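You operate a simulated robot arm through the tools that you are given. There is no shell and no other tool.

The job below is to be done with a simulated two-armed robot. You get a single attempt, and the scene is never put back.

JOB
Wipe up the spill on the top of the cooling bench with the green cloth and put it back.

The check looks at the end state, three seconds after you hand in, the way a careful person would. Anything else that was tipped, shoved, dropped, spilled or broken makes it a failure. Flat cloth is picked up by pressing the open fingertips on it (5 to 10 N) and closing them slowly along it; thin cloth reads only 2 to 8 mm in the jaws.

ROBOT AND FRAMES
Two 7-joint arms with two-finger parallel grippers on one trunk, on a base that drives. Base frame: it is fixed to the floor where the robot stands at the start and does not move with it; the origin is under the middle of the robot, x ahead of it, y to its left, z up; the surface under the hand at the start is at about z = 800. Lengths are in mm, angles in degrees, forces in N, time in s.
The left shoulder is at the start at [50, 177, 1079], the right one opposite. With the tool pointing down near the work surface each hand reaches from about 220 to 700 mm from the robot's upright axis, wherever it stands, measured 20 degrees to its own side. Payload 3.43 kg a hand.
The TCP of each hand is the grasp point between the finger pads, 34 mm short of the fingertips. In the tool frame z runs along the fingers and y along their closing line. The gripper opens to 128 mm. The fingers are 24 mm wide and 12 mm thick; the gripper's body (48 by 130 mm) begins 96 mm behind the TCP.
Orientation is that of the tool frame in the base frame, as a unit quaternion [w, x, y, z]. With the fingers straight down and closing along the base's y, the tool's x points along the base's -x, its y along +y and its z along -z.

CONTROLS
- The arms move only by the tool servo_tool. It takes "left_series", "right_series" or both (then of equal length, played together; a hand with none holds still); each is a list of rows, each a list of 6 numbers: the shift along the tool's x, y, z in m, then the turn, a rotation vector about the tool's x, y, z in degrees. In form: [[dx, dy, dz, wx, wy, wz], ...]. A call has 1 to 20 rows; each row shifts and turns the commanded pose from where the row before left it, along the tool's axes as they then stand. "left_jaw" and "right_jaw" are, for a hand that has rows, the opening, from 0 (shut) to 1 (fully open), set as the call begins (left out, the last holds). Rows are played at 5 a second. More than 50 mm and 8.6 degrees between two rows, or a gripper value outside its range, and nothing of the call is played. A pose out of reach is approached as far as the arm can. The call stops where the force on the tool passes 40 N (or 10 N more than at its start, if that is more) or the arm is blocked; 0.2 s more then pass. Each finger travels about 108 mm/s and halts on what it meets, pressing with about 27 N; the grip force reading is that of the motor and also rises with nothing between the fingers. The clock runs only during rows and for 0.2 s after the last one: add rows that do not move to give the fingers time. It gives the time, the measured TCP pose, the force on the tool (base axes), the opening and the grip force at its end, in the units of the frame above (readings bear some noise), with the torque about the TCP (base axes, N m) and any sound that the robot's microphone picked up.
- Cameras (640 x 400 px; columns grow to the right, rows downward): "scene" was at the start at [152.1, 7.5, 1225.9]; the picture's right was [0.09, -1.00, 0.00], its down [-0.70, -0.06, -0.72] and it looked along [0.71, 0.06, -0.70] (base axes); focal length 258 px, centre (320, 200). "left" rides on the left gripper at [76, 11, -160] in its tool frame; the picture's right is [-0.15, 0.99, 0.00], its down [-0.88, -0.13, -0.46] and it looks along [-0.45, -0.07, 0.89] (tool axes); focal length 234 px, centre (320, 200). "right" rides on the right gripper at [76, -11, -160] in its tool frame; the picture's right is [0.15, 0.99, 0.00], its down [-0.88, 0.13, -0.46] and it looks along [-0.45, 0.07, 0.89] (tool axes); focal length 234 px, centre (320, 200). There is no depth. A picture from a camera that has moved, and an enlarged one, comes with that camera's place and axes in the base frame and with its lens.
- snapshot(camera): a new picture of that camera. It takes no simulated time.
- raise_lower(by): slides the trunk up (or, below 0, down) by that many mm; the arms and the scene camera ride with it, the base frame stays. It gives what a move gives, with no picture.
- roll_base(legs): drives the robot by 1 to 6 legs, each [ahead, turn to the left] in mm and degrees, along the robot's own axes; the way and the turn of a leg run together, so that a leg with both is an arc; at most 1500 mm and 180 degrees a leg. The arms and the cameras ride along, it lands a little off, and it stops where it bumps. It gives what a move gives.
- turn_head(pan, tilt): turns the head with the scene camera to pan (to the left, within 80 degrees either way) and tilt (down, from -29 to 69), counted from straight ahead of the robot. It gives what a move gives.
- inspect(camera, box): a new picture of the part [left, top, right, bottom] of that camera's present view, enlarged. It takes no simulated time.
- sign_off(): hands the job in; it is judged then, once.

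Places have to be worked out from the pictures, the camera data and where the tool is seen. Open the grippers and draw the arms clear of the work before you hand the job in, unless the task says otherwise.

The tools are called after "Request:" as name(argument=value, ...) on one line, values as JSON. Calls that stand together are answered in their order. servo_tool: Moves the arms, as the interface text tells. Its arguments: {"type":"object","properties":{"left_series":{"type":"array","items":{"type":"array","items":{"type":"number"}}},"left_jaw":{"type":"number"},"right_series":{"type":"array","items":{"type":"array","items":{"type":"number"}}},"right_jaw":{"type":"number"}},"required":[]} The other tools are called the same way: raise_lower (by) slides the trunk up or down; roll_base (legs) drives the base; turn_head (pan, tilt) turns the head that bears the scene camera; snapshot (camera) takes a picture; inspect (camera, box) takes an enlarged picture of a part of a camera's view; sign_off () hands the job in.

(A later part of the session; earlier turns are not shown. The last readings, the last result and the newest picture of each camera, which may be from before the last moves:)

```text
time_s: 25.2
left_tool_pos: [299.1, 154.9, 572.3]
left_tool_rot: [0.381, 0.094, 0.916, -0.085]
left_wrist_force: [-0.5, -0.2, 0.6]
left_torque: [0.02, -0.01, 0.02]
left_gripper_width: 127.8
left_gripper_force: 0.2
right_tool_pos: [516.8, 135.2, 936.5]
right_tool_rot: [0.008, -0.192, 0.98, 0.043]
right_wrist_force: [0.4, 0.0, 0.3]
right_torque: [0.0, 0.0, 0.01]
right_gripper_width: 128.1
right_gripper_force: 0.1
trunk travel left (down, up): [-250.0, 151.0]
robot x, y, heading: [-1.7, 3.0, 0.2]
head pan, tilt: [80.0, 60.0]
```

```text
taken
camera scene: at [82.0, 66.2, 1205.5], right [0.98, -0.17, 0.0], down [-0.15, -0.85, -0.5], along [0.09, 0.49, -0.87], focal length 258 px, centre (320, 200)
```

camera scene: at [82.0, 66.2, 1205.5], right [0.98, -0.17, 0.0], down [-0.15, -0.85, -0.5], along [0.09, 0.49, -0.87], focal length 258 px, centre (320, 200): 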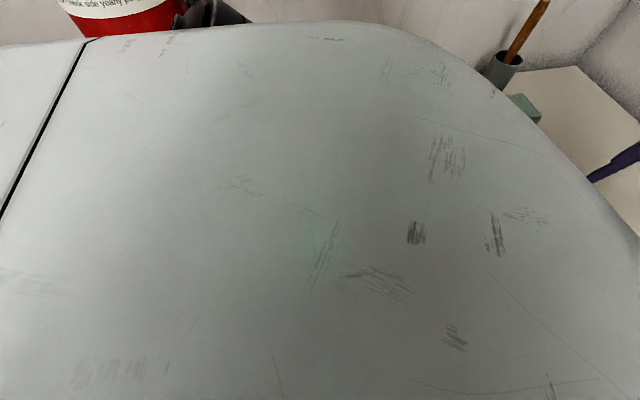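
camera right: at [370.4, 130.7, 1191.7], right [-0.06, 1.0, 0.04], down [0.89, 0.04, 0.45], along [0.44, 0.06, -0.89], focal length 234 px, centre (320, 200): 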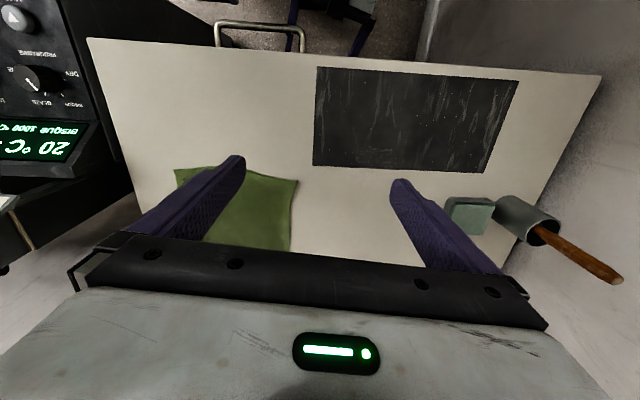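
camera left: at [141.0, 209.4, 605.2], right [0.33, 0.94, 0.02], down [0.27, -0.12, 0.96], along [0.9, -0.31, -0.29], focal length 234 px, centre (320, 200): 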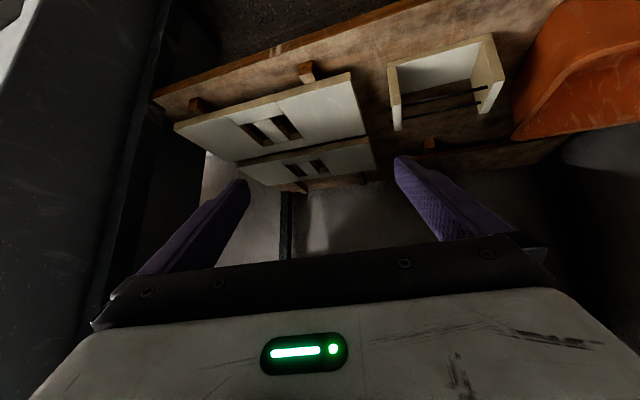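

Contact relieved. Now turn the base left in small steps, starting with 6°, and check for bumps.

Request:
roll_base(legs=[[0, 6]])

Request:
turn_head(pan=80, tilt=25)

Request:
snapshot(camera="scene")

Request:
snapshot(camera="left")

```text
time_s: 26.1
left_tool_pos: [282.7, 185.5, 573.8]
left_tool_rot: [0.385, 0.046, 0.919, -0.065]
left_wrist_force: [-0.3, 0.0, 0.5]
left_torque: [-0.01, -0.02, 0.03]
left_gripper_width: 128.1
left_gripper_force: 0.0
right_tool_pos: [499.7, 188.1, 935.7]
right_tool_rot: [0.005, -0.242, 0.969, 0.043]
right_wrist_force: [-0.5, -1.0, -0.8]
right_torque: [0.01, 0.01, -0.01]
right_gripper_width: 128.0
right_gripper_force: 0.1
trunk travel left (down, up): [-250.0, 151.0]
robot x, y, heading: [-2.5, -2.8, 6.0]
head pan, tilt: [80.0, 60.0]
```

```text
time_s: 27.2
left_tool_pos: [281.6, 187.2, 572.3]
left_tool_rot: [0.386, 0.045, 0.919, -0.065]
left_wrist_force: [0.0, 0.8, 0.8]
left_torque: [0.02, 0.02, -0.01]
left_gripper_width: 127.7
left_gripper_force: 0.0
right_tool_pos: [500.0, 187.0, 935.6]
right_tool_rot: [0.005, -0.243, 0.969, 0.044]
right_wrist_force: [-0.1, 1.0, -0.8]
right_torque: [0.01, -0.01, -0.01]
right_gripper_width: 128.0
right_gripper_force: 0.1
trunk travel left (down, up): [-250.0, 151.0]
robot x, y, heading: [0.1, 2.0, 6.1]
head pan, tilt: [80.0, 25.0]
```

```text
taken
camera scene: at [76.5, 99.8, 1255.4], right [1.0, -0.07, 0.0], down [-0.03, -0.42, -0.91], along [0.06, 0.9, -0.42], focal length 258 px, centre (320, 200)
```

scene: 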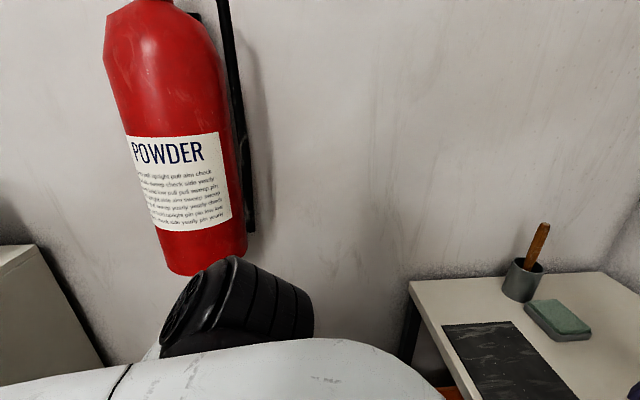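

```text
taken
camera left: at [118.0, 225.1, 629.0], right [0.23, 0.97, 0.02], down [0.28, -0.09, 0.96], along [0.93, -0.22, -0.29], focal length 234 px, centre (320, 200)
```

left: 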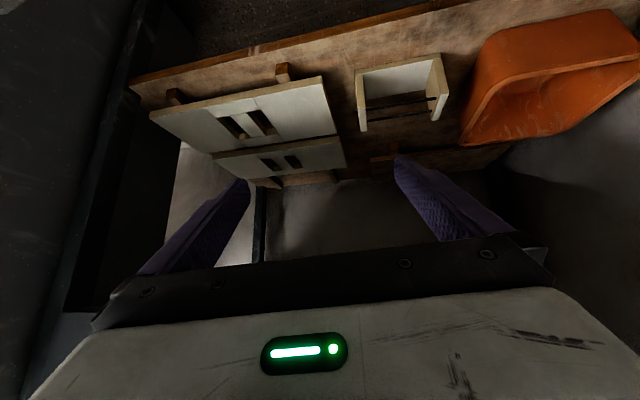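

No bump at 6°. I turn another 6° and check.

Request:
roll_base(legs=[[0, 6]])

Request:
snapshot(camera="scene")

```text
time_s: 28.1
left_tool_pos: [260.8, 215.0, 572.7]
left_tool_rot: [0.388, -0.002, 0.921, -0.045]
left_wrist_force: [-0.8, 0.7, 0.5]
left_torque: [0.0, 0.02, 0.0]
left_gripper_width: 127.8
left_gripper_force: 0.1
right_tool_pos: [478.0, 239.2, 936.2]
right_tool_rot: [0.003, -0.292, 0.956, 0.044]
right_wrist_force: [0.6, 0.7, 0.1]
right_torque: [0.0, 0.0, 0.02]
right_gripper_width: 127.8
right_gripper_force: 0.0
trunk travel left (down, up): [-250.0, 151.0]
robot x, y, heading: [1.0, -3.2, 12.1]
head pan, tilt: [80.0, 25.0]
```

```text
taken
camera scene: at [65.7, 107.3, 1255.5], right [1.0, 0.03, 0.0], down [0.01, -0.42, -0.91], along [-0.03, 0.91, -0.42], focal length 258 px, centre (320, 200)
```

scene: 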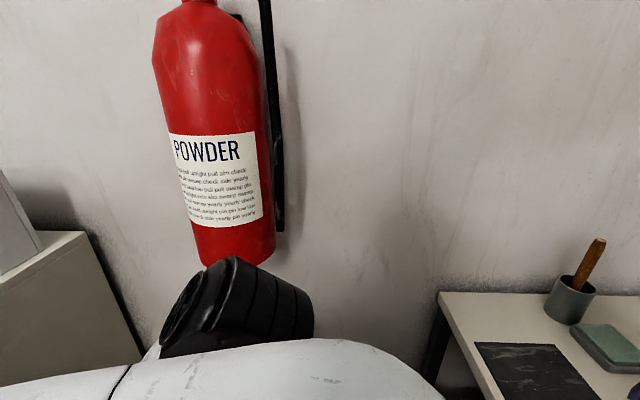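

Still clear; one more 7° turn gives margin for the far side of the spill.

Request:
roll_base(legs=[[0, 7]])

Request:
turn_head(pan=0, tilt=48)

Request:
snapshot(camera="scene")

Request:
snapshot(camera="right")

```text
time_s: 29.1
left_tool_pos: [233.3, 244.1, 572.3]
left_tool_rot: [0.389, -0.059, 0.919, -0.021]
left_wrist_force: [-0.3, 0.2, 0.3]
left_torque: [0.05, -0.04, -0.01]
left_gripper_width: 128.0
left_gripper_force: 0.1
right_tool_pos: [446.0, 295.2, 935.4]
right_tool_rot: [0.002, -0.348, 0.936, 0.045]
right_wrist_force: [-0.5, 0.4, 0.1]
right_torque: [0.02, 0.01, -0.02]
right_gripper_width: 127.9
right_gripper_force: 0.1
trunk travel left (down, up): [-250.0, 151.0]
robot x, y, heading: [5.6, 3.1, 19.0]
head pan, tilt: [80.0, 25.0]
```

```text
time_s: 30.6
left_tool_pos: [233.4, 244.1, 571.9]
left_tool_rot: [0.391, -0.057, 0.918, -0.022]
left_wrist_force: [0.5, -0.1, 0.4]
left_torque: [0.01, 0.01, 0.01]
left_gripper_width: 128.2
left_gripper_force: 0.1
right_tool_pos: [445.7, 295.4, 936.2]
right_tool_rot: [0.002, -0.349, 0.936, 0.045]
right_wrist_force: [-0.1, -1.1, 0.1]
right_torque: [0.01, 0.01, 0.02]
right_gripper_width: 127.9
right_gripper_force: 0.0
trunk travel left (down, up): [-250.0, 151.0]
robot x, y, heading: [2.1, 1.5, 19.3]
head pan, tilt: [0.0, 48.0]
```

```text
taken
camera scene: at [141.2, 48.8, 1220.7], right [0.32, -0.95, 0.0], down [-0.7, -0.24, -0.67], along [0.63, 0.22, -0.74], focal length 258 px, centre (320, 200)
```

scene: 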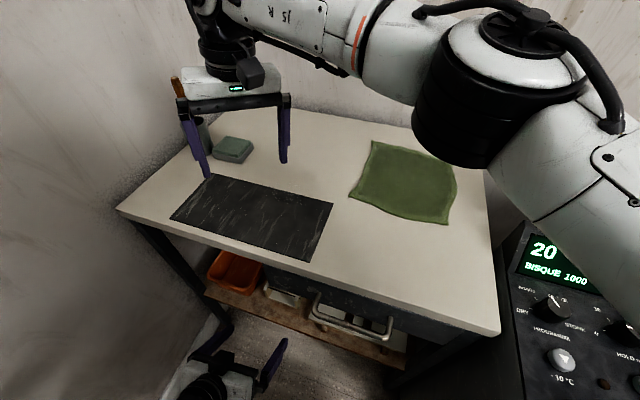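

```text
taken
camera right: at [399.7, 222.7, 1091.2], right [-0.76, 0.65, 0.08], down [0.59, 0.64, 0.49], along [0.27, 0.42, -0.87], focal length 234 px, centre (320, 200)
```

right: 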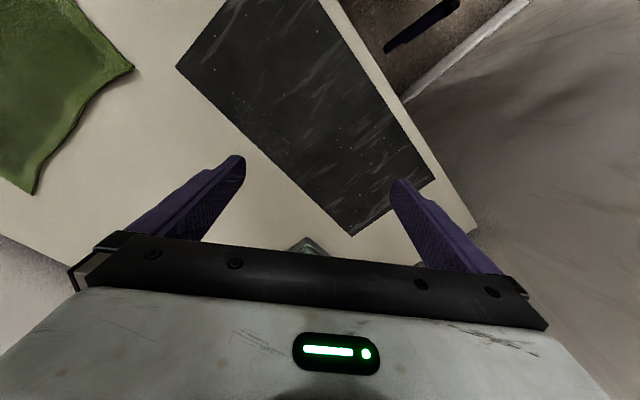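

Heading is now 19° with everything clear. I straighten the tool to vertical (yaw ~25°) and carry it at height over to above the cloth centre (~635, 5).

Request:
servo_tool(right_series=[[0, 0, 0, 1.67, 0.45, 5.3], [0, 0, 0, 1.67, 0.45, 5.3], [0, 0, 0, 1.67, 0.45, 5.3], [-0.0061, -0.0428, 0, 0, 0, 0], [-0.0061, -0.0428, 0, 0, 0, 0], [-0.0061, -0.0428, 0, 0, 0, 0], [-0.0061, -0.0428, 0, 0, 0, 0], [-0.0061, -0.0428, 0, 0, 0, 0], [-0.0061, -0.0428, 0, 0, 0, 0], [-0.0061, -0.0428, 0, 0, 0, 0], [-0.0061, -0.0428, 0, 0, 0, 0], [0, 0, 0, 0, 0, 0]])

Request:
snapshot(camera="scene")

Request:
snapshot(camera="right")

```text
time_s: 33.2
left_tool_pos: [233.5, 243.9, 572.7]
left_tool_rot: [0.39, -0.058, 0.919, -0.021]
left_wrist_force: [-0.6, -0.2, -0.3]
left_torque: [0.0, 0.04, -0.01]
left_gripper_width: 127.8
left_gripper_force: 0.1
right_tool_pos: [647.8, -10.4, 930.9]
right_tool_rot: [0.0, -0.217, 0.976, -0.002]
right_wrist_force: [-0.2, 0.1, 0.4]
right_torque: [0.03, 0.0, 0.0]
right_gripper_width: 128.1
right_gripper_force: 0.1
right hand out of reach, approached as far as the arm can: row 3
trunk travel left (down, up): [-250.0, 151.0]
robot x, y, heading: [-0.7, 1.5, 19.0]
head pan, tilt: [0.0, 48.0]
```

```text
taken
camera scene: at [141.2, 48.8, 1220.7], right [0.32, -0.95, 0.0], down [-0.7, -0.24, -0.67], along [0.63, 0.22, -0.74], focal length 258 px, centre (320, 200)
```

scene: 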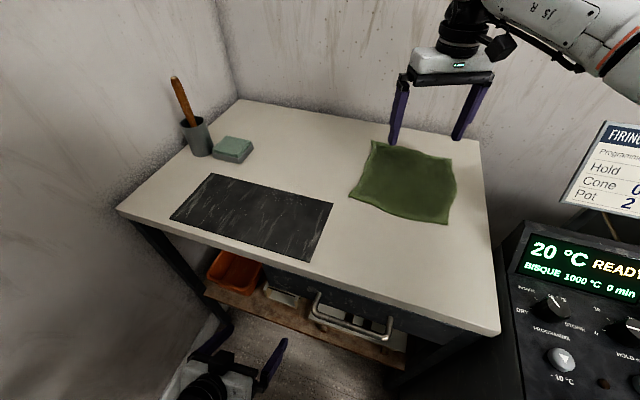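

```text
taken
camera right: at [582.7, -53.4, 1090.5], right [-0.55, 0.83, 0.0], down [0.74, 0.49, 0.45], along [0.38, 0.25, -0.89], focal length 234 px, centre (320, 200)
```

right: 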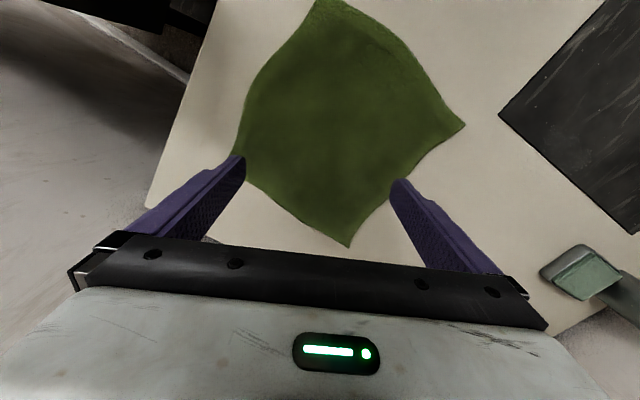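

Hand is at (648, −10); cloth corners from this view confirm its centre at about (635, 8) with the surface at z≈800. I shift to the centre, set the jaw to about 70 mm and descend to just above.

Request:
servo_tool(right_series=[[0.0068, 0.0115, 0, 0, 0, 0], [0.0068, 0.0115, 0, 0, 0, 0], [0, 0, 0.02, 0, 0, 0], [0, 0, 0.02, 0, 0, 0], [0, 0, 0.02, 0, 0, 0], [0, 0, 0.018, 0, 0, 0], [0, 0, 0, 0, 0, 0]], right_jaw=0.55)

Request:
snapshot(camera="scene")

```text
time_s: 34.8
left_tool_pos: [232.4, 244.4, 573.0]
left_tool_rot: [0.39, -0.058, 0.919, -0.021]
left_wrist_force: [0.1, -0.3, -0.4]
left_torque: [0.01, 0.03, -0.03]
left_gripper_width: 128.0
left_gripper_force: 0.1
right_tool_pos: [626.6, 3.0, 852.5]
right_tool_rot: [0.0, -0.216, 0.976, -0.001]
right_wrist_force: [1.4, 0.4, 0.6]
right_torque: [-0.04, 0.0, 0.03]
right_gripper_width: 70.3
right_gripper_force: 0.0
trunk travel left (down, up): [-250.0, 151.0]
robot x, y, heading: [1.4, 4.0, 18.9]
head pan, tilt: [0.0, 48.0]
```

```text
taken
camera scene: at [141.3, 48.8, 1220.7], right [0.32, -0.95, 0.0], down [-0.7, -0.24, -0.67], along [0.63, 0.22, -0.74], focal length 258 px, centre (320, 200)
```

scene: 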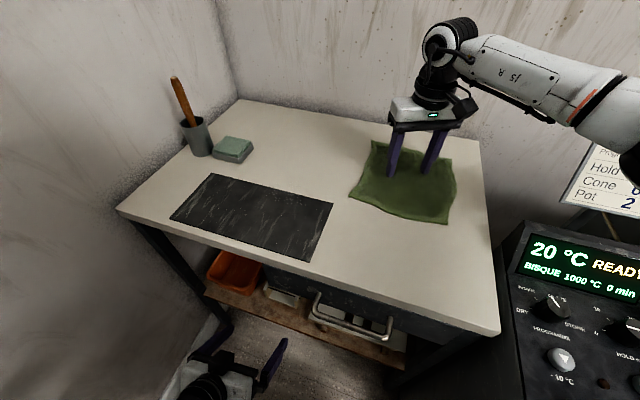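

The fingertips are about 15 mm above the cloth near its centre. I descend in small steps toward contact.

Request:
servo_tool(right_series=[[0, 0, 0.004, 0, 0, 0], [0, 0, 0.004, 0, 0, 0], [0, 0, 0.003, 0, 0, 0], [0, 0, 0.002, 0, 0, 0], [0, 0, 0, 0, 0, 0]])

```text
time_s: 36.0
left_tool_pos: [233.6, 243.6, 572.3]
left_tool_rot: [0.391, -0.058, 0.919, -0.021]
left_wrist_force: [0.6, 0.0, 0.5]
left_torque: [0.0, 0.0, -0.03]
left_gripper_width: 128.2
left_gripper_force: 0.1
right_tool_pos: [626.2, 2.8, 840.6]
right_tool_rot: [-0.001, -0.216, 0.976, -0.001]
right_wrist_force: [-1.1, -0.2, -0.8]
right_torque: [0.01, 0.02, -0.02]
right_gripper_width: 70.4
right_gripper_force: 0.1
trunk travel left (down, up): [-250.0, 151.0]
robot x, y, heading: [3.0, 0.6, 18.9]
head pan, tilt: [0.0, 48.0]
```

No contact yet at 840.6. I go on in 1 mm steps.

Request:
servo_tool(right_series=[[0, 0, 0.0015, 0, 0, 0], [0, 0, 0.0015, 0, 0, 0], [0, 0, 0.001, 0, 0, 0], [0, 0, 0, 0, 0, 0]])

```text
time_s: 37.0
left_tool_pos: [232.8, 242.8, 572.9]
left_tool_rot: [0.39, -0.057, 0.919, -0.021]
left_wrist_force: [0.2, 0.0, 0.9]
left_torque: [0.0, -0.03, -0.02]
left_gripper_width: 128.1
left_gripper_force: 0.0
right_tool_pos: [626.1, 4.2, 838.4]
right_tool_rot: [-0.001, -0.216, 0.976, -0.001]
right_wrist_force: [-0.2, -0.3, 2.0]
right_torque: [0.04, 0.03, 0.0]
right_gripper_width: 70.5
right_gripper_force: 0.0
trunk travel left (down, up): [-250.0, 151.0]
robot x, y, heading: [-1.7, -1.4, 19.0]
head pan, tilt: [0.0, 48.0]
```

Light contact (2 N). I press a bit more to reach 5–10 N.

Request:
servo_tool(right_series=[[0, 0, 0.001, 0, 0, 0], [0, 0, 0.001, 0, 0, 0], [0, 0, 0, 0, 0, 0]])

```text
time_s: 37.8
left_tool_pos: [232.2, 243.1, 572.0]
left_tool_rot: [0.39, -0.057, 0.919, -0.022]
left_wrist_force: [-0.9, -0.1, 1.1]
left_torque: [-0.01, 0.02, -0.01]
left_gripper_width: 127.6
left_gripper_force: 0.0
right_tool_pos: [625.9, 3.4, 836.9]
right_tool_rot: [0.0, -0.216, 0.976, 0.0]
right_wrist_force: [-0.4, -1.7, 11.5]
right_torque: [-0.02, 0.03, 0.05]
right_gripper_width: 70.4
right_gripper_force: 0.0
trunk travel left (down, up): [-250.0, 151.0]
robot x, y, heading: [-1.0, -0.8, 19.0]
head pan, tilt: [0.0, 48.0]
```

11.5 N; I ease off by 0.4 mm and begin closing in slow steps.

Request:
servo_tool(right_series=[[0, 0, -0.0004, 0, 0, 0], [0, 0, 0, 0, 0, 0]], right_jaw=0.5)

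Request:
servo_tool(right_series=[[0, 0, 0, 0, 0, 0]], right_jaw=0.45)

Request:
servo_tool(right_series=[[0, 0, 0, 0, 0, 0]], right_jaw=0.4)

Request:
inspect(camera="scene", box=[320, 100, 500, 240])

```text
time_s: 38.4
left_tool_pos: [232.2, 243.9, 572.9]
left_tool_rot: [0.39, -0.058, 0.919, -0.02]
left_wrist_force: [0.0, -0.7, 1.0]
left_torque: [0.03, -0.02, -0.01]
left_gripper_width: 128.0
left_gripper_force: 0.1
right_tool_pos: [626.1, 4.8, 836.7]
right_tool_rot: [0.0, -0.216, 0.976, -0.001]
right_wrist_force: [0.4, 0.6, 12.0]
right_torque: [0.07, 0.03, 0.0]
right_gripper_width: 63.0
right_gripper_force: 0.0
trunk travel left (down, up): [-250.0, 151.0]
robot x, y, heading: [-2.5, -0.5, 18.6]
head pan, tilt: [0.0, 48.0]
```

```text
time_s: 38.8
left_tool_pos: [232.5, 242.8, 574.3]
left_tool_rot: [0.391, -0.059, 0.918, -0.02]
left_wrist_force: [-0.1, 0.2, -0.1]
left_torque: [-0.05, 0.01, 0.0]
left_gripper_width: 127.9
left_gripper_force: 0.0
right_tool_pos: [626.8, 4.9, 837.0]
right_tool_rot: [0.0, -0.217, 0.976, -0.001]
right_wrist_force: [0.6, 0.6, 13.3]
right_torque: [0.11, -0.02, 0.01]
right_gripper_width: 55.8
right_gripper_force: 0.0
trunk travel left (down, up): [-250.0, 151.0]
robot x, y, heading: [2.5, -3.0, 19.1]
head pan, tilt: [0.0, 48.0]
```

```text
time_s: 39.2
left_tool_pos: [233.8, 244.8, 572.8]
left_tool_rot: [0.391, -0.058, 0.918, -0.021]
left_wrist_force: [0.1, 0.3, 0.3]
left_torque: [0.0, 0.03, 0.0]
left_gripper_width: 127.8
left_gripper_force: 0.0
right_tool_pos: [626.5, 4.0, 837.1]
right_tool_rot: [0.0, -0.217, 0.976, -0.001]
right_wrist_force: [0.9, 0.2, 13.2]
right_torque: [0.07, 0.0, -0.01]
right_gripper_width: 49.7
right_gripper_force: 0.1
trunk travel left (down, up): [-250.0, 151.0]
robot x, y, heading: [-1.5, 3.1, 18.9]
head pan, tilt: [0.0, 48.0]
```

```text
2.86 times, centred on (410, 170) of scene
camera zoom: at [139.9, 48.8, 1220.9], right [0.32, -0.95, 0.0], down [-0.7, -0.24, -0.67], along [0.63, 0.22, -0.74], focal length 736 px, centre (63, 286)
```

zoom: 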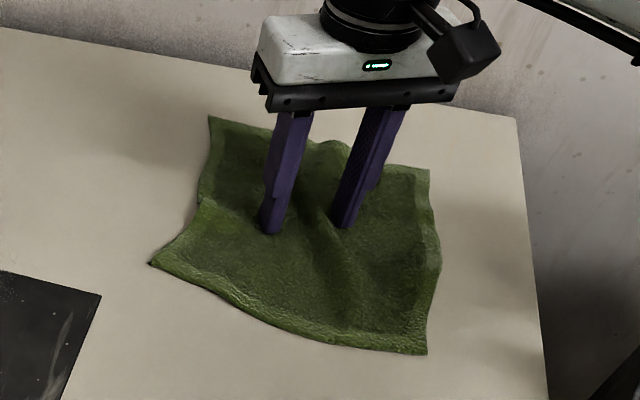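

A fold is gathering between the fingers. I ease off slightly to stay under 10 N and keep closing.

Request:
servo_tool(right_series=[[0, 0, -0.0007, 0, 0, 0], [0, 0, 0, 0, 0, 0]], right_jaw=0.35)

Request:
servo_tool(right_series=[[0, 0, 0, 0, 0, 0]], right_jaw=0.29)

Request:
servo_tool(right_series=[[0, 0, 0, 0, 0, 0]], right_jaw=0.23)

Request:
servo_tool(right_series=[[0, 0, 0, 0, 0, 0]], right_jaw=0.17)

Request:
servo_tool(right_series=[[0, 0, 0, 0, 0, 0]], right_jaw=0.11)

Request:
servo_tool(right_series=[[0, 0, 0, 0, 0, 0]], right_jaw=0.05)

Request:
servo_tool(right_series=[[0, 0, 0, 0, 0, 0], [0, 0, 0, 0, 0, 0]], right_jaw=0.0)

Request:
inspect(camera="scene", box=[320, 100, 500, 240])

```text
time_s: 39.8
left_tool_pos: [232.5, 244.4, 572.4]
left_tool_rot: [0.391, -0.057, 0.918, -0.022]
left_wrist_force: [0.3, -0.5, -0.1]
left_torque: [0.0, -0.02, -0.01]
left_gripper_width: 128.1
left_gripper_force: 0.1
right_tool_pos: [627.3, 3.2, 838.0]
right_tool_rot: [-0.001, -0.216, 0.976, -0.002]
right_wrist_force: [0.7, 0.7, 10.9]
right_torque: [0.02, 0.0, 0.01]
right_gripper_width: 43.6
right_gripper_force: 0.0
trunk travel left (down, up): [-250.0, 151.0]
robot x, y, heading: [2.5, -2.0, 18.8]
head pan, tilt: [0.0, 48.0]
```

```text
time_s: 40.2
left_tool_pos: [232.5, 243.8, 573.4]
left_tool_rot: [0.389, -0.058, 0.919, -0.022]
left_wrist_force: [0.6, -0.3, 0.2]
left_torque: [0.01, 0.03, 0.02]
left_gripper_width: 128.1
left_gripper_force: 0.0
right_tool_pos: [626.1, 4.0, 837.6]
right_tool_rot: [-0.001, -0.216, 0.976, -0.002]
right_wrist_force: [0.1, -0.3, 10.5]
right_torque: [0.04, 0.03, -0.04]
right_gripper_width: 36.0
right_gripper_force: 0.0
trunk travel left (down, up): [-250.0, 151.0]
robot x, y, heading: [2.7, -0.1, 18.9]
head pan, tilt: [0.0, 48.0]
```

```text
time_s: 40.6
left_tool_pos: [233.7, 244.4, 573.8]
left_tool_rot: [0.39, -0.057, 0.919, -0.022]
left_wrist_force: [0.1, -0.3, 0.3]
left_torque: [-0.02, 0.01, 0.0]
left_gripper_width: 128.0
left_gripper_force: 0.1
right_tool_pos: [627.4, 4.1, 837.8]
right_tool_rot: [0.0, -0.216, 0.976, -0.002]
right_wrist_force: [-0.3, -0.1, 9.7]
right_torque: [0.02, 0.01, -0.01]
right_gripper_width: 28.3
right_gripper_force: 0.0
trunk travel left (down, up): [-250.0, 151.0]
robot x, y, heading: [-2.0, 3.1, 18.8]
head pan, tilt: [0.0, 48.0]
```

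```text
time_s: 41.0
left_tool_pos: [233.0, 244.3, 573.3]
left_tool_rot: [0.39, -0.058, 0.919, -0.021]
left_wrist_force: [0.6, 0.8, 1.1]
left_torque: [0.01, -0.05, 0.01]
left_gripper_width: 128.0
left_gripper_force: 0.1
right_tool_pos: [625.8, 2.8, 837.3]
right_tool_rot: [-0.001, -0.216, 0.976, 0.0]
right_wrist_force: [0.3, -0.7, 9.6]
right_torque: [0.01, 0.0, 0.02]
right_gripper_width: 20.8
right_gripper_force: 0.1
trunk travel left (down, up): [-250.0, 151.0]
robot x, y, heading: [2.6, 1.1, 19.1]
head pan, tilt: [0.0, 48.0]
```

```text
time_s: 41.4
left_tool_pos: [233.3, 243.5, 572.9]
left_tool_rot: [0.39, -0.057, 0.919, -0.022]
left_wrist_force: [-0.2, 0.3, 0.9]
left_torque: [0.01, 0.02, -0.04]
left_gripper_width: 128.0
left_gripper_force: 0.2
right_tool_pos: [626.9, 3.7, 836.8]
right_tool_rot: [-0.001, -0.217, 0.976, -0.001]
right_wrist_force: [-0.7, 0.1, 9.2]
right_torque: [0.04, 0.05, -0.01]
right_gripper_width: 13.9
right_gripper_force: 0.0
trunk travel left (down, up): [-250.0, 151.0]
robot x, y, heading: [-0.2, 1.7, 18.7]
head pan, tilt: [0.0, 48.0]
```

```text
time_s: 41.8
left_tool_pos: [233.2, 243.5, 574.0]
left_tool_rot: [0.39, -0.058, 0.919, -0.021]
left_wrist_force: [-0.9, 0.0, -0.7]
left_torque: [0.01, -0.03, 0.0]
left_gripper_width: 128.1
left_gripper_force: 0.1
right_tool_pos: [626.0, 2.6, 837.5]
right_tool_rot: [-0.001, -0.217, 0.976, 0.0]
right_wrist_force: [1.0, -0.5, 8.9]
right_torque: [0.0, -0.02, -0.02]
right_gripper_width: 10.1
right_gripper_force: 2.7
trunk travel left (down, up): [-250.0, 151.0]
robot x, y, heading: [-1.7, -2.8, 18.9]
head pan, tilt: [0.0, 48.0]
```

```text
time_s: 42.4
left_tool_pos: [232.4, 244.7, 573.1]
left_tool_rot: [0.39, -0.057, 0.919, -0.022]
left_wrist_force: [-0.4, -0.6, -0.2]
left_torque: [-0.02, -0.02, -0.02]
left_gripper_width: 128.2
left_gripper_force: 0.1
right_tool_pos: [626.3, 4.0, 836.4]
right_tool_rot: [0.0, -0.216, 0.976, -0.001]
right_wrist_force: [0.2, 0.3, 9.4]
right_torque: [0.0, -0.01, -0.04]
right_gripper_width: 6.9
right_gripper_force: 27.2
trunk travel left (down, up): [-250.0, 151.0]
robot x, y, heading: [3.7, -0.2, 19.1]
head pan, tilt: [0.0, 48.0]
```

```text
2.86 times, centred on (410, 170) of scene
camera zoom: at [140.3, 48.8, 1220.9], right [0.32, -0.95, 0.0], down [-0.7, -0.24, -0.67], along [0.63, 0.22, -0.74], focal length 736 px, centre (63, 286)
```

zoom: 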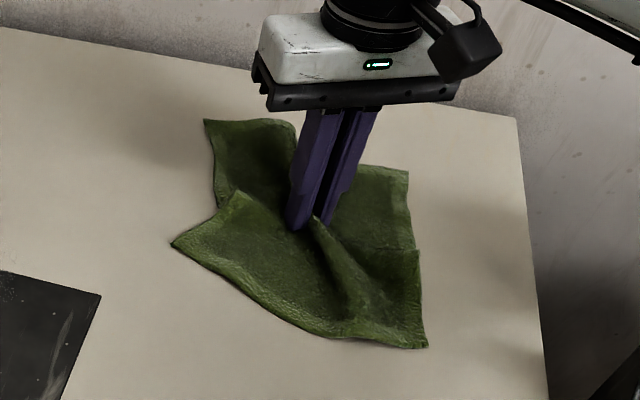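

The cloth is gripped (6.9 mm, 27 N). I lift it slowly 160 mm and check.

Request:
servo_tool(right_series=[[0, 0, -0.01, 0, 0, 0], [0, 0, -0.01, 0, 0, 0], [0, 0, -0.02, 0, 0, 0], [0, 0, -0.02, 0, 0, 0], [0, 0, -0.02, 0, 0, 0], [0, 0, -0.02, 0, 0, 0], [0, 0, -0.02, 0, 0, 0], [0, 0, -0.02, 0, 0, 0], [0, 0, -0.02, 0, 0, 0], [0, 0, 0, 0, 0, 0]])

Request:
snapshot(camera="scene")

```text
time_s: 44.6
left_tool_pos: [233.4, 244.3, 573.4]
left_tool_rot: [0.391, -0.057, 0.919, -0.021]
left_wrist_force: [0.0, -0.2, 0.7]
left_torque: [-0.04, -0.03, -0.02]
left_gripper_width: 128.1
left_gripper_force: 0.0
right_tool_pos: [629.5, 3.6, 995.9]
right_tool_rot: [-0.001, -0.216, 0.976, 0.0]
right_wrist_force: [-0.6, -0.4, -0.6]
right_torque: [0.0, -0.04, -0.01]
right_gripper_width: 6.9
right_gripper_force: 27.0
trunk travel left (down, up): [-250.0, 151.0]
robot x, y, heading: [2.0, 0.2, 18.7]
head pan, tilt: [0.0, 48.0]
```

```text
taken
camera scene: at [141.3, 48.8, 1220.7], right [0.32, -0.95, 0.0], down [-0.7, -0.24, -0.67], along [0.63, 0.22, -0.74], focal length 258 px, centre (320, 200)
```

scene: 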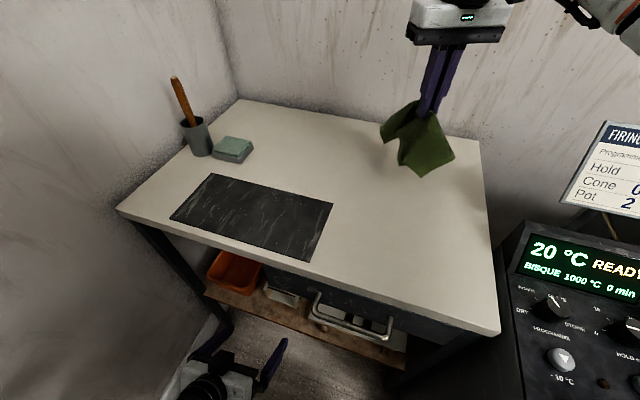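

The cloth hangs securely, nothing else moved. I carry it at height to above the spill, adding yaw to keep within reach.

Request:
servo_tool(right_series=[[0.0018, 0.0345, 0, 0, 0, 0], [0.0018, 0.0345, 0, 0, 0, 0], [0.0018, 0.0345, 0, 0, 0, 0], [0.0018, 0.0345, 0, 0, 0, 0], [0, 0, 0, 0, 0, -6], [0, 0, 0, 0, 0, -6], [0, 0, 0, 0, 0, -6], [-0.009, 0.0333, 0, 0, 0, 0], [-0.009, 0.0333, 0, 0, 0, 0], [-0.009, 0.0333, 0, 0, 0, 0], [-0.009, 0.0333, 0, 0, 0, 0], [0, 0, 0, 0, 0, 0]])

Request:
snapshot(camera="scene")

Request:
snapshot(camera="right")

```text
time_s: 47.4
left_tool_pos: [233.7, 244.0, 572.1]
left_tool_rot: [0.39, -0.058, 0.919, -0.02]
left_wrist_force: [-0.6, -0.8, 0.3]
left_torque: [-0.02, 0.03, -0.04]
left_gripper_width: 127.9
left_gripper_force: 0.0
right_tool_pos: [531.3, 218.1, 1005.3]
right_tool_rot: [0.001, -0.332, 0.943, 0.014]
right_wrist_force: [-0.2, 0.3, -1.1]
right_torque: [-0.04, -0.06, 0.01]
right_gripper_width: 6.7
right_gripper_force: 26.5
trunk travel left (down, up): [-250.0, 151.0]
robot x, y, heading: [2.3, -1.2, 18.7]
head pan, tilt: [0.0, 48.0]
stopped in row 12 (right hand): the arm was blocked; the commanded pose is now the measured one
```

```text
taken
camera scene: at [141.5, 48.5, 1220.7], right [0.32, -0.95, 0.0], down [-0.7, -0.24, -0.67], along [0.63, 0.22, -0.74], focal length 258 px, centre (320, 200)
```

scene: 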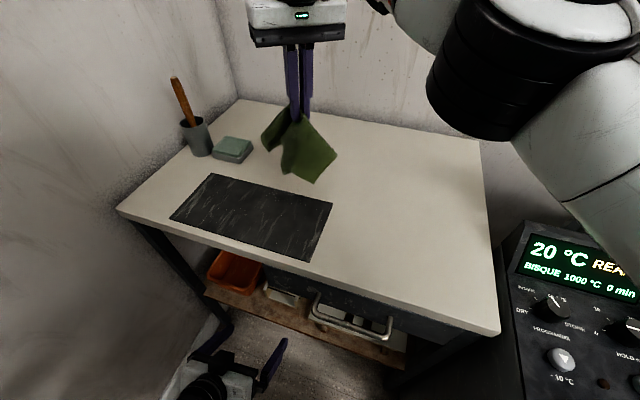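

```text
taken
camera right: at [479.6, 157.5, 1162.7], right [-0.73, 0.68, 0.02], down [0.61, 0.64, 0.47], along [0.3, 0.36, -0.88], focal length 234 px, centre (320, 200)
```

right: 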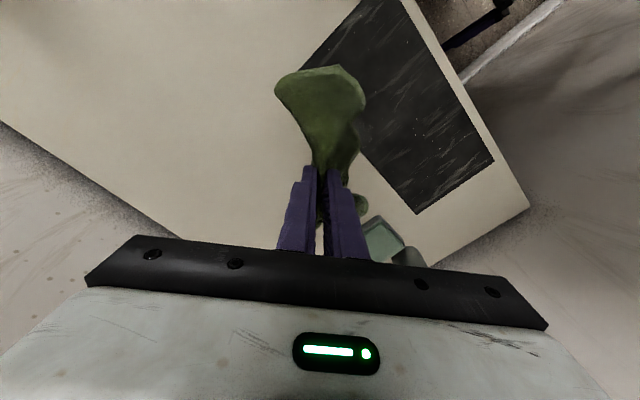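

Progress stalled at (531, 218, 1005), again likely a height-related reach limit. I lower to ~925 and then step the last bit toward (497, 248).

Request:
servo_tool(right_series=[[0, 0, 0.02, 0, 0, 0], [0, 0, 0.02, 0, 0, 0], [0, 0, 0.02, 0, 0, 0], [0, 0, 0.02, 0, 0, 0], [0.0021, 0.0113, 0, 0, 0, 0], [0.0021, 0.0113, 0, 0, 0, 0], [0.0021, 0.0113, 0, 0, 0, 0], [0.0021, 0.0113, 0, 0, 0, 0], [0, 0, 0, 0, 0, 0]])

Request:
snapshot(camera="scene")

```text
time_s: 49.4
left_tool_pos: [233.1, 244.1, 573.0]
left_tool_rot: [0.39, -0.058, 0.919, -0.021]
left_wrist_force: [0.0, 0.1, -0.2]
left_torque: [0.0, -0.02, 0.03]
left_gripper_width: 128.1
left_gripper_force: 0.0
right_tool_pos: [493.6, 252.4, 925.3]
right_tool_rot: [0.001, -0.335, 0.942, 0.013]
right_wrist_force: [0.0, -0.5, -0.3]
right_torque: [-0.06, -0.06, 0.01]
right_gripper_width: 6.5
right_gripper_force: 26.9
trunk travel left (down, up): [-250.0, 151.0]
robot x, y, heading: [-1.6, -3.5, 19.0]
head pan, tilt: [0.0, 48.0]
```

```text
taken
camera scene: at [141.3, 48.8, 1220.7], right [0.32, -0.95, 0.0], down [-0.7, -0.24, -0.67], along [0.63, 0.22, -0.74], focal length 258 px, centre (320, 200)
```

scene: 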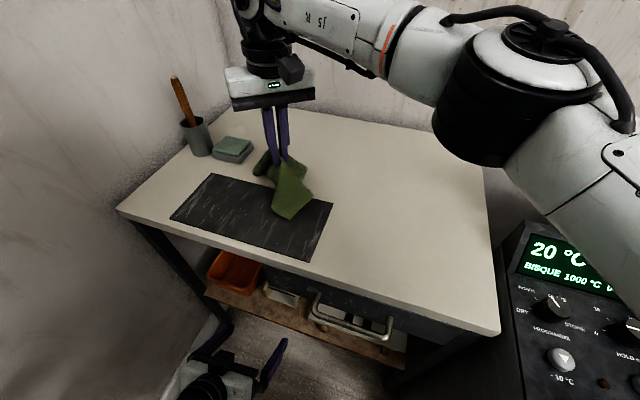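

Right above the spill now. I shift to the bench-side half (x≈518) and lower to just above contact.

Request:
servo_tool(right_series=[[-0.0093, -0.0076, 0, 0, 0, 0], [-0.0093, -0.0076, 0, 0, 0, 0], [0, 0, 0.02, 0, 0, 0], [0, 0, 0.02, 0, 0, 0], [0, 0, 0.02, 0, 0, 0], [0, 0, 0.015, 0, 0, 0], [0, 0, 0, 0, 0, 0]])

Request:
snapshot(camera="scene")

Request:
snapshot(camera="right")

```text
time_s: 51.0
left_tool_pos: [233.3, 244.0, 573.2]
left_tool_rot: [0.39, -0.058, 0.919, -0.021]
left_wrist_force: [-0.9, -0.2, -0.1]
left_torque: [-0.02, -0.02, 0.03]
left_gripper_width: 127.9
left_gripper_force: 0.1
right_tool_pos: [518.5, 256.0, 851.3]
right_tool_rot: [0.002, -0.335, 0.942, 0.013]
right_wrist_force: [-0.6, 0.9, 0.4]
right_torque: [-0.05, 0.0, -0.04]
right_gripper_width: 6.7
right_gripper_force: 26.9
trunk travel left (down, up): [-250.0, 151.0]
robot x, y, heading: [2.4, -1.9, 18.6]
head pan, tilt: [0.0, 48.0]
```

```text
taken
camera scene: at [141.2, 48.8, 1220.7], right [0.32, -0.95, 0.0], down [-0.7, -0.24, -0.67], along [0.63, 0.22, -0.74], focal length 258 px, centre (320, 200)
```

scene: 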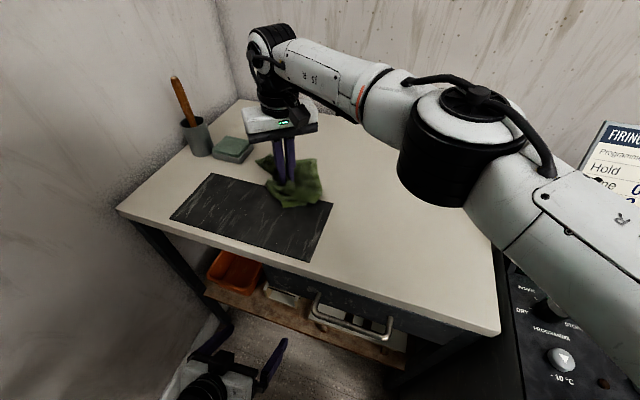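

```text
taken
camera right: at [465.4, 194.6, 1008.5], right [-0.74, 0.67, 0.02], down [0.6, 0.65, 0.47], along [0.3, 0.36, -0.88], focal length 234 px, centre (320, 200)
```

right: 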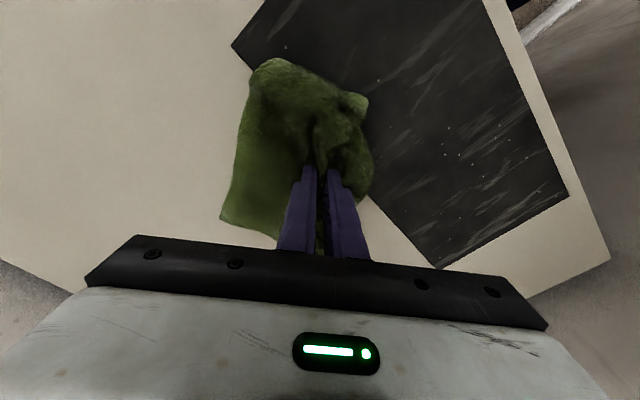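

The cloth bunch rests over the spill. I lower on, in small steps, to a light press.

Request:
servo_tool(right_series=[[0, 0, 0.003, 0, 0, 0], [0, 0, 0.003, 0, 0, 0], [0, 0, 0.002, 0, 0, 0], [0, 0, 0.001, 0, 0, 0], [0, 0, 0.001, 0, 0, 0], [0, 0, 0, 0, 0, 0]])

Request:
servo_tool(right_series=[[0, 0, 0.0015, 0, 0, 0], [0, 0, 0.0015, 0, 0, 0], [0, 0, 0, 0, 0, 0]])

```text
time_s: 52.4
left_tool_pos: [233.6, 244.4, 573.5]
left_tool_rot: [0.39, -0.058, 0.919, -0.021]
left_wrist_force: [1.0, 0.4, 0.4]
left_torque: [0.0, 0.04, -0.01]
left_gripper_width: 128.0
left_gripper_force: 0.1
right_tool_pos: [515.7, 255.8, 841.4]
right_tool_rot: [0.003, -0.334, 0.942, 0.013]
right_wrist_force: [1.6, 1.9, 7.7]
right_torque: [0.07, 0.0, -0.02]
right_gripper_width: 6.9
right_gripper_force: 27.1
trunk travel left (down, up): [-250.0, 151.0]
robot x, y, heading: [-0.5, 1.1, 18.9]
head pan, tilt: [0.0, 48.0]
```

```text
time_s: 53.2
left_tool_pos: [232.8, 243.8, 573.0]
left_tool_rot: [0.391, -0.058, 0.918, -0.02]
left_wrist_force: [-0.7, -0.5, 1.5]
left_torque: [-0.03, 0.01, 0.0]
left_gripper_width: 128.3
left_gripper_force: 0.0
right_tool_pos: [516.2, 256.1, 839.5]
right_tool_rot: [0.004, -0.335, 0.942, 0.013]
right_wrist_force: [1.3, 1.6, 18.7]
right_torque: [0.11, 0.05, -0.02]
right_gripper_width: 6.6
right_gripper_force: 26.9
trunk travel left (down, up): [-250.0, 151.0]
robot x, y, heading: [0.9, 1.1, 18.9]
head pan, tilt: [0.0, 48.0]
```

18.7 N is a bit firm, so I ease up 1.2 mm and stroke along y on the bench side (parallel to the slab edge).

Request:
servo_tool(right_series=[[0, 0, -0.0012, 0, 0, 0], [-0.0069, 0.0085, 0.0003, 0, 0, 0], [-0.0069, 0.0085, 0.0003, 0, 0, 0], [-0.0069, 0.0085, 0.0003, 0, 0, 0], [-0.0069, 0.0085, 0.0003, 0, 0, 0], [0, 0, 0, 0, 0, 0]])

Request:
snapshot(camera="scene")

```text
time_s: 54.8
left_tool_pos: [232.4, 243.0, 572.7]
left_tool_rot: [0.39, -0.058, 0.919, -0.021]
left_wrist_force: [-0.5, -0.6, -0.7]
left_torque: [-0.01, 0.03, 0.02]
left_gripper_width: 128.2
left_gripper_force: 0.1
right_tool_pos: [541.7, 239.0, 838.3]
right_tool_rot: [0.005, -0.307, 0.952, 0.013]
right_wrist_force: [-2.1, 1.4, 9.2]
right_torque: [0.16, 0.01, 0.11]
right_gripper_width: 7.0
right_gripper_force: 27.5
right hand out of reach, approached as far as the arm can: row 2, 3, 4, 5
trunk travel left (down, up): [-250.0, 151.0]
robot x, y, heading: [0.8, 0.7, 19.1]
head pan, tilt: [0.0, 48.0]
stopped in row 6 (right hand): the arm was blocked; the commanded pose is now the measured one
```

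```text
taken
camera scene: at [140.4, 48.4, 1220.7], right [0.32, -0.95, 0.0], down [-0.7, -0.24, -0.67], along [0.63, 0.22, -0.74], focal length 258 px, centre (320, 200)
```

scene: 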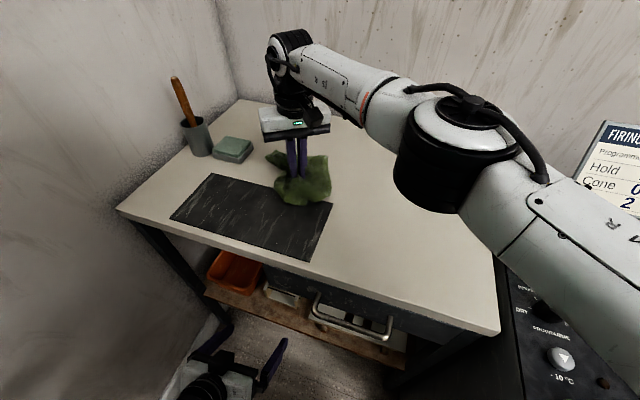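

The arm ran out of stretch (about 580 mm from the shoulder), so the hand slid to (542, 239). I'll lift the cloth, turn the base another 10° left (in two steps) to bring the right shoulder closer, then resume wiping.

Request:
servo_tool(right_series=[[0, 0, -0.02, 0, 0, 0], [0, 0, -0.02, 0, 0, 0], [0, 0, -0.02, 0, 0, 0], [0, 0, -0.02, 0, 0, 0], [0, 0, -0.02, 0, 0, 0], [0, 0, -0.02, 0, 0, 0], [0, 0, 0, 0, 0, 0]])

Request:
inspect(camera="scene", box=[170, 110, 370, 270])

Request:
roll_base(legs=[[0, 5]])

Request:
snapshot(camera="scene")

```text
time_s: 56.6
left_tool_pos: [233.3, 244.4, 572.1]
left_tool_rot: [0.391, -0.058, 0.919, -0.02]
left_wrist_force: [0.0, -0.4, 0.4]
left_torque: [0.01, 0.02, 0.01]
left_gripper_width: 128.0
left_gripper_force: 0.1
right_tool_pos: [565.2, 204.3, 951.5]
right_tool_rot: [-0.001, -0.278, 0.961, 0.017]
right_wrist_force: [0.2, -0.4, -0.2]
right_torque: [-0.03, -0.02, 0.1]
right_gripper_width: 6.6
right_gripper_force: 27.2
right hand out of reach, approached as far as the arm can: row 5
trunk travel left (down, up): [-250.0, 151.0]
robot x, y, heading: [-0.0, -3.7, 19.0]
head pan, tilt: [0.0, 48.0]
stopped in row 7 (right hand): the arm was blocked; the commanded pose is now the measured one
```

```text
2.50 times, centred on (270, 190) of scene
camera zoom: at [141.5, 48.6, 1220.7], right [0.32, -0.95, 0.0], down [-0.7, -0.24, -0.67], along [0.63, 0.22, -0.74], focal length 644 px, centre (445, 225)
```

zoom: 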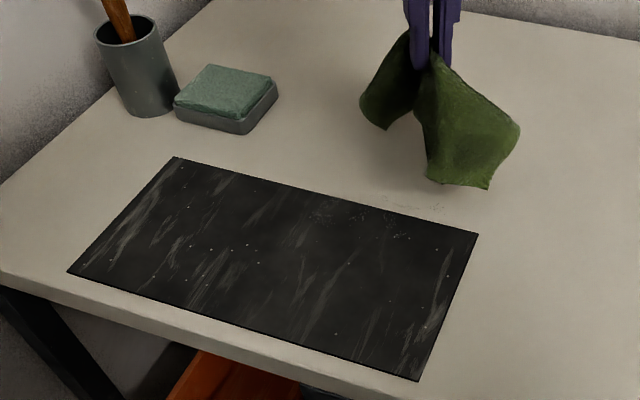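

```text
time_s: 57.5
left_tool_pos: [211.5, 263.4, 572.4]
left_tool_rot: [0.391, -0.098, 0.915, -0.004]
left_wrist_force: [-0.2, -0.3, -1.0]
left_torque: [-0.01, 0.01, -0.02]
left_gripper_width: 128.1
left_gripper_force: 0.0
right_tool_pos: [544.5, 253.2, 949.7]
right_tool_rot: [-0.001, -0.317, 0.948, 0.016]
right_wrist_force: [0.3, 0.3, 0.1]
right_torque: [-0.03, 0.03, -0.02]
right_gripper_width: 6.8
right_gripper_force: 27.0
trunk travel left (down, up): [-250.0, 151.0]
robot x, y, heading: [1.1, -2.0, 24.0]
head pan, tilt: [0.0, 48.0]
```

```text
taken
camera scene: at [136.1, 61.3, 1220.7], right [0.4, -0.91, 0.0], down [-0.68, -0.3, -0.67], along [0.61, 0.27, -0.74], focal length 258 px, centre (320, 200)
```

scene: 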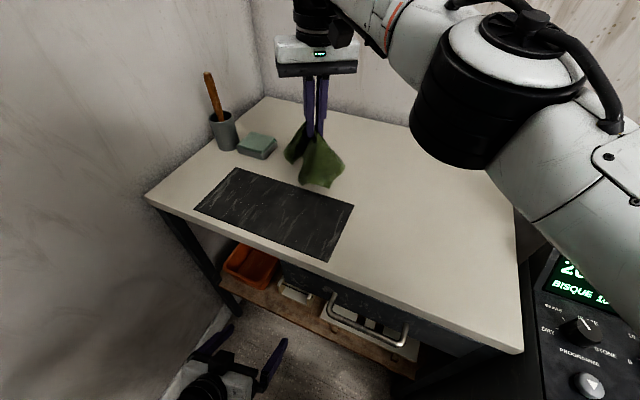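

The wipe already removed much of the bench-side film; a thin strip near the edge and the slab part remain. Turn 6° more.

Request:
roll_base(legs=[[0, 6]])

Request:
snapshot(camera="scene")

Request:
inspect(camera="scene", box=[200, 120, 400, 270])

```text
time_s: 58.4
left_tool_pos: [182.2, 283.6, 572.6]
left_tool_rot: [0.39, -0.146, 0.909, 0.017]
left_wrist_force: [0.1, -0.5, -0.2]
left_torque: [0.01, -0.04, 0.0]
left_gripper_width: 127.9
left_gripper_force: 0.1
right_tool_pos: [514.1, 309.6, 950.5]
right_tool_rot: [-0.002, -0.367, 0.93, 0.016]
right_wrist_force: [0.1, 0.9, -0.1]
right_torque: [-0.05, -0.04, -0.1]
right_gripper_width: 6.5
right_gripper_force: 27.0
trunk travel left (down, up): [-250.0, 151.0]
robot x, y, heading: [-1.3, -1.9, 29.8]
head pan, tilt: [0.0, 48.0]
```

```text
taken
camera scene: at [128.7, 75.5, 1220.7], right [0.5, -0.87, 0.0], down [-0.64, -0.37, -0.67], along [0.58, 0.33, -0.74], focal length 258 px, centre (320, 200)
```

scene: 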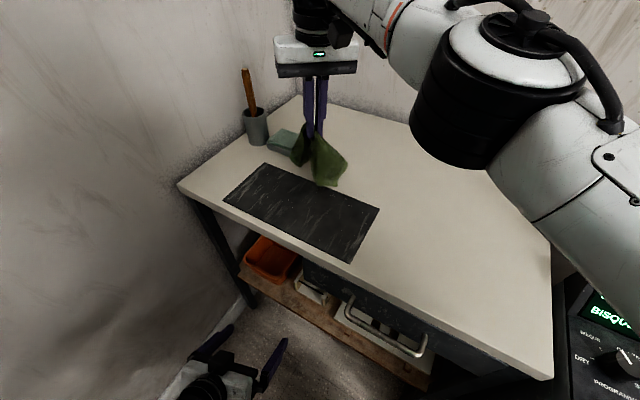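

```text
2.67 times, centred on (300, 195) of scene
camera zoom: at [128.7, 75.5, 1220.7], right [0.5, -0.87, 0.0], down [-0.64, -0.37, -0.67], along [0.58, 0.33, -0.74], focal length 687 px, centre (373, 213)
```

zoom: 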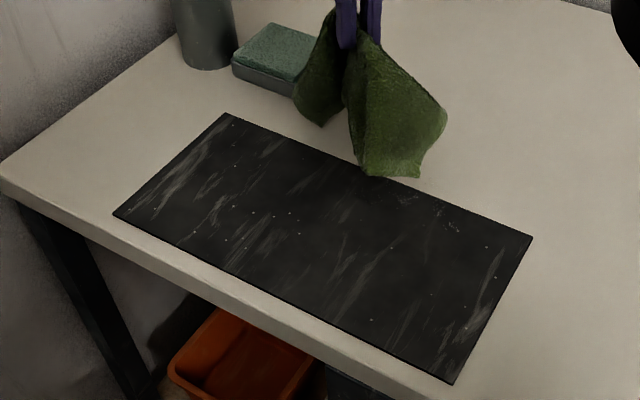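

Turned to 30°, all clear; on-slab residue is visible near (470–495, 200–260). I straighten the slight tilt, move over (515, 250) and lower to just above contact.

Request:
servo_tool(right_series=[[0, 0, 0, 1.8, 0.46, 0], [0.0134, -0.0148, 0, 0, 0, 0], [0.0134, -0.0148, 0, 0, 0, 0], [0.0134, -0.0148, 0, 0, 0, 0], [0, 0, 0.025, 0, 0, 0], [0, 0, 0.025, 0, 0, 0], [0, 0, 0.025, 0, 0, 0], [0, 0, 0.025, 0, 0, 0], [0, 0, 0, 0, 0, 0]])

```text
time_s: 60.4
left_tool_pos: [181.6, 284.5, 572.0]
left_tool_rot: [0.391, -0.146, 0.909, 0.016]
left_wrist_force: [0.1, 0.2, -0.2]
left_torque: [-0.02, -0.01, -0.02]
left_gripper_width: 128.0
left_gripper_force: 0.0
right_tool_pos: [512.9, 247.2, 849.6]
right_tool_rot: [0.0, -0.367, 0.93, 0.001]
right_wrist_force: [0.1, -0.3, 3.5]
right_torque: [0.01, 0.01, -0.08]
right_gripper_width: 6.7
right_gripper_force: 27.2
right hand out of reach, approached as far as the arm can: row 1
trunk travel left (down, up): [-250.0, 151.0]
robot x, y, heading: [2.5, 5.3, 29.8]
head pan, tilt: [0.0, 48.0]
```

Accurately at (513, 247, 850), with the cloth bunch already touching (3.5 N). I press a little more.

Request:
servo_tool(right_series=[[0, 0, 0.003, 0, 0, 0], [0, 0, 0.003, 0, 0, 0], [0, 0, 0.002, 0, 0, 0], [0, 0, 0, 0, 0, 0]])

```text
time_s: 61.4
left_tool_pos: [182.0, 283.5, 574.3]
left_tool_rot: [0.392, -0.146, 0.908, 0.017]
left_wrist_force: [-0.5, -0.9, 0.1]
left_torque: [0.01, -0.02, 0.01]
left_gripper_width: 127.9
left_gripper_force: 0.0
right_tool_pos: [512.0, 246.5, 845.5]
right_tool_rot: [0.001, -0.367, 0.93, 0.002]
right_wrist_force: [1.1, -2.0, 26.1]
right_torque: [-0.03, -0.01, -0.08]
right_gripper_width: 6.5
right_gripper_force: 26.9
trunk travel left (down, up): [-250.0, 151.0]
robot x, y, heading: [1.8, 1.4, 29.6]
head pan, tilt: [0.0, 48.0]
```

26 N is too firm; I ease 2.2 mm up and stroke +40 mm then −80 mm in y.

Request:
servo_tool(right_series=[[0, 0, -0.0022, 0, 0, 0], [-0.0068, 0.0073, 0, 0, 0, 0], [-0.0068, 0.0073, 0, 0, 0, 0], [-0.0068, 0.0073, 0, 0, 0, 0], [-0.0068, 0.0073, 0, 0, 0, 0], [0, 0, 0, 0, 0, 0]])

Request:
servo_tool(right_series=[[0.0068, -0.0073, 0, 0, 0, 0], [0.0068, -0.0073, 0, 0, 0, 0], [0.0068, -0.0073, 0, 0, 0, 0], [0.0068, -0.0073, 0, 0, 0, 0], [0.0068, -0.0073, 0, 0, 0, 0], [0.0068, -0.0073, 0, 0, 0, 0], [0.0068, -0.0073, 0, 0, 0, 0], [0.0068, -0.0073, 0, 0, 0, 0], [0, 0, 0, 0, 0, 0]])

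Request:
snapshot(camera="scene")

```text
time_s: 62.8
left_tool_pos: [182.1, 283.6, 573.6]
left_tool_rot: [0.392, -0.144, 0.909, 0.017]
left_wrist_force: [-0.2, -1.5, -0.5]
left_torque: [0.0, 0.01, 0.03]
left_gripper_width: 128.0
left_gripper_force: 0.0
right_tool_pos: [511.1, 286.6, 845.9]
right_tool_rot: [0.001, -0.368, 0.93, 0.001]
right_wrist_force: [0.3, -6.9, 20.7]
right_torque: [-0.22, -0.04, -0.08]
right_gripper_width: 6.8
right_gripper_force: 27.3
trunk travel left (down, up): [-250.0, 151.0]
robot x, y, heading: [-2.0, 0.5, 30.0]
head pan, tilt: [0.0, 48.0]
```

```text
time_s: 64.8
left_tool_pos: [182.0, 283.9, 572.5]
left_tool_rot: [0.391, -0.145, 0.909, 0.015]
left_wrist_force: [0.5, -1.0, -0.5]
left_torque: [0.03, 0.05, 0.02]
left_gripper_width: 127.9
left_gripper_force: 0.1
right_tool_pos: [512.3, 206.9, 846.0]
right_tool_rot: [0.0, -0.368, 0.93, 0.001]
right_wrist_force: [0.7, 5.6, 18.9]
right_torque: [0.25, -0.08, -0.06]
right_gripper_width: 6.7
right_gripper_force: 27.0
trunk travel left (down, up): [-250.0, 151.0]
robot x, y, heading: [3.3, 3.5, 30.0]
head pan, tilt: [0.0, 48.0]
```

```text
taken
camera scene: at [128.1, 74.6, 1220.9], right [0.5, -0.87, 0.0], down [-0.64, -0.37, -0.67], along [0.58, 0.33, -0.74], focal length 258 px, centre (320, 200)
```

scene: 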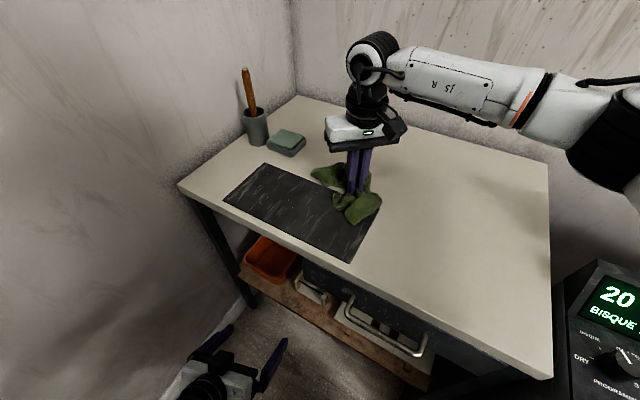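

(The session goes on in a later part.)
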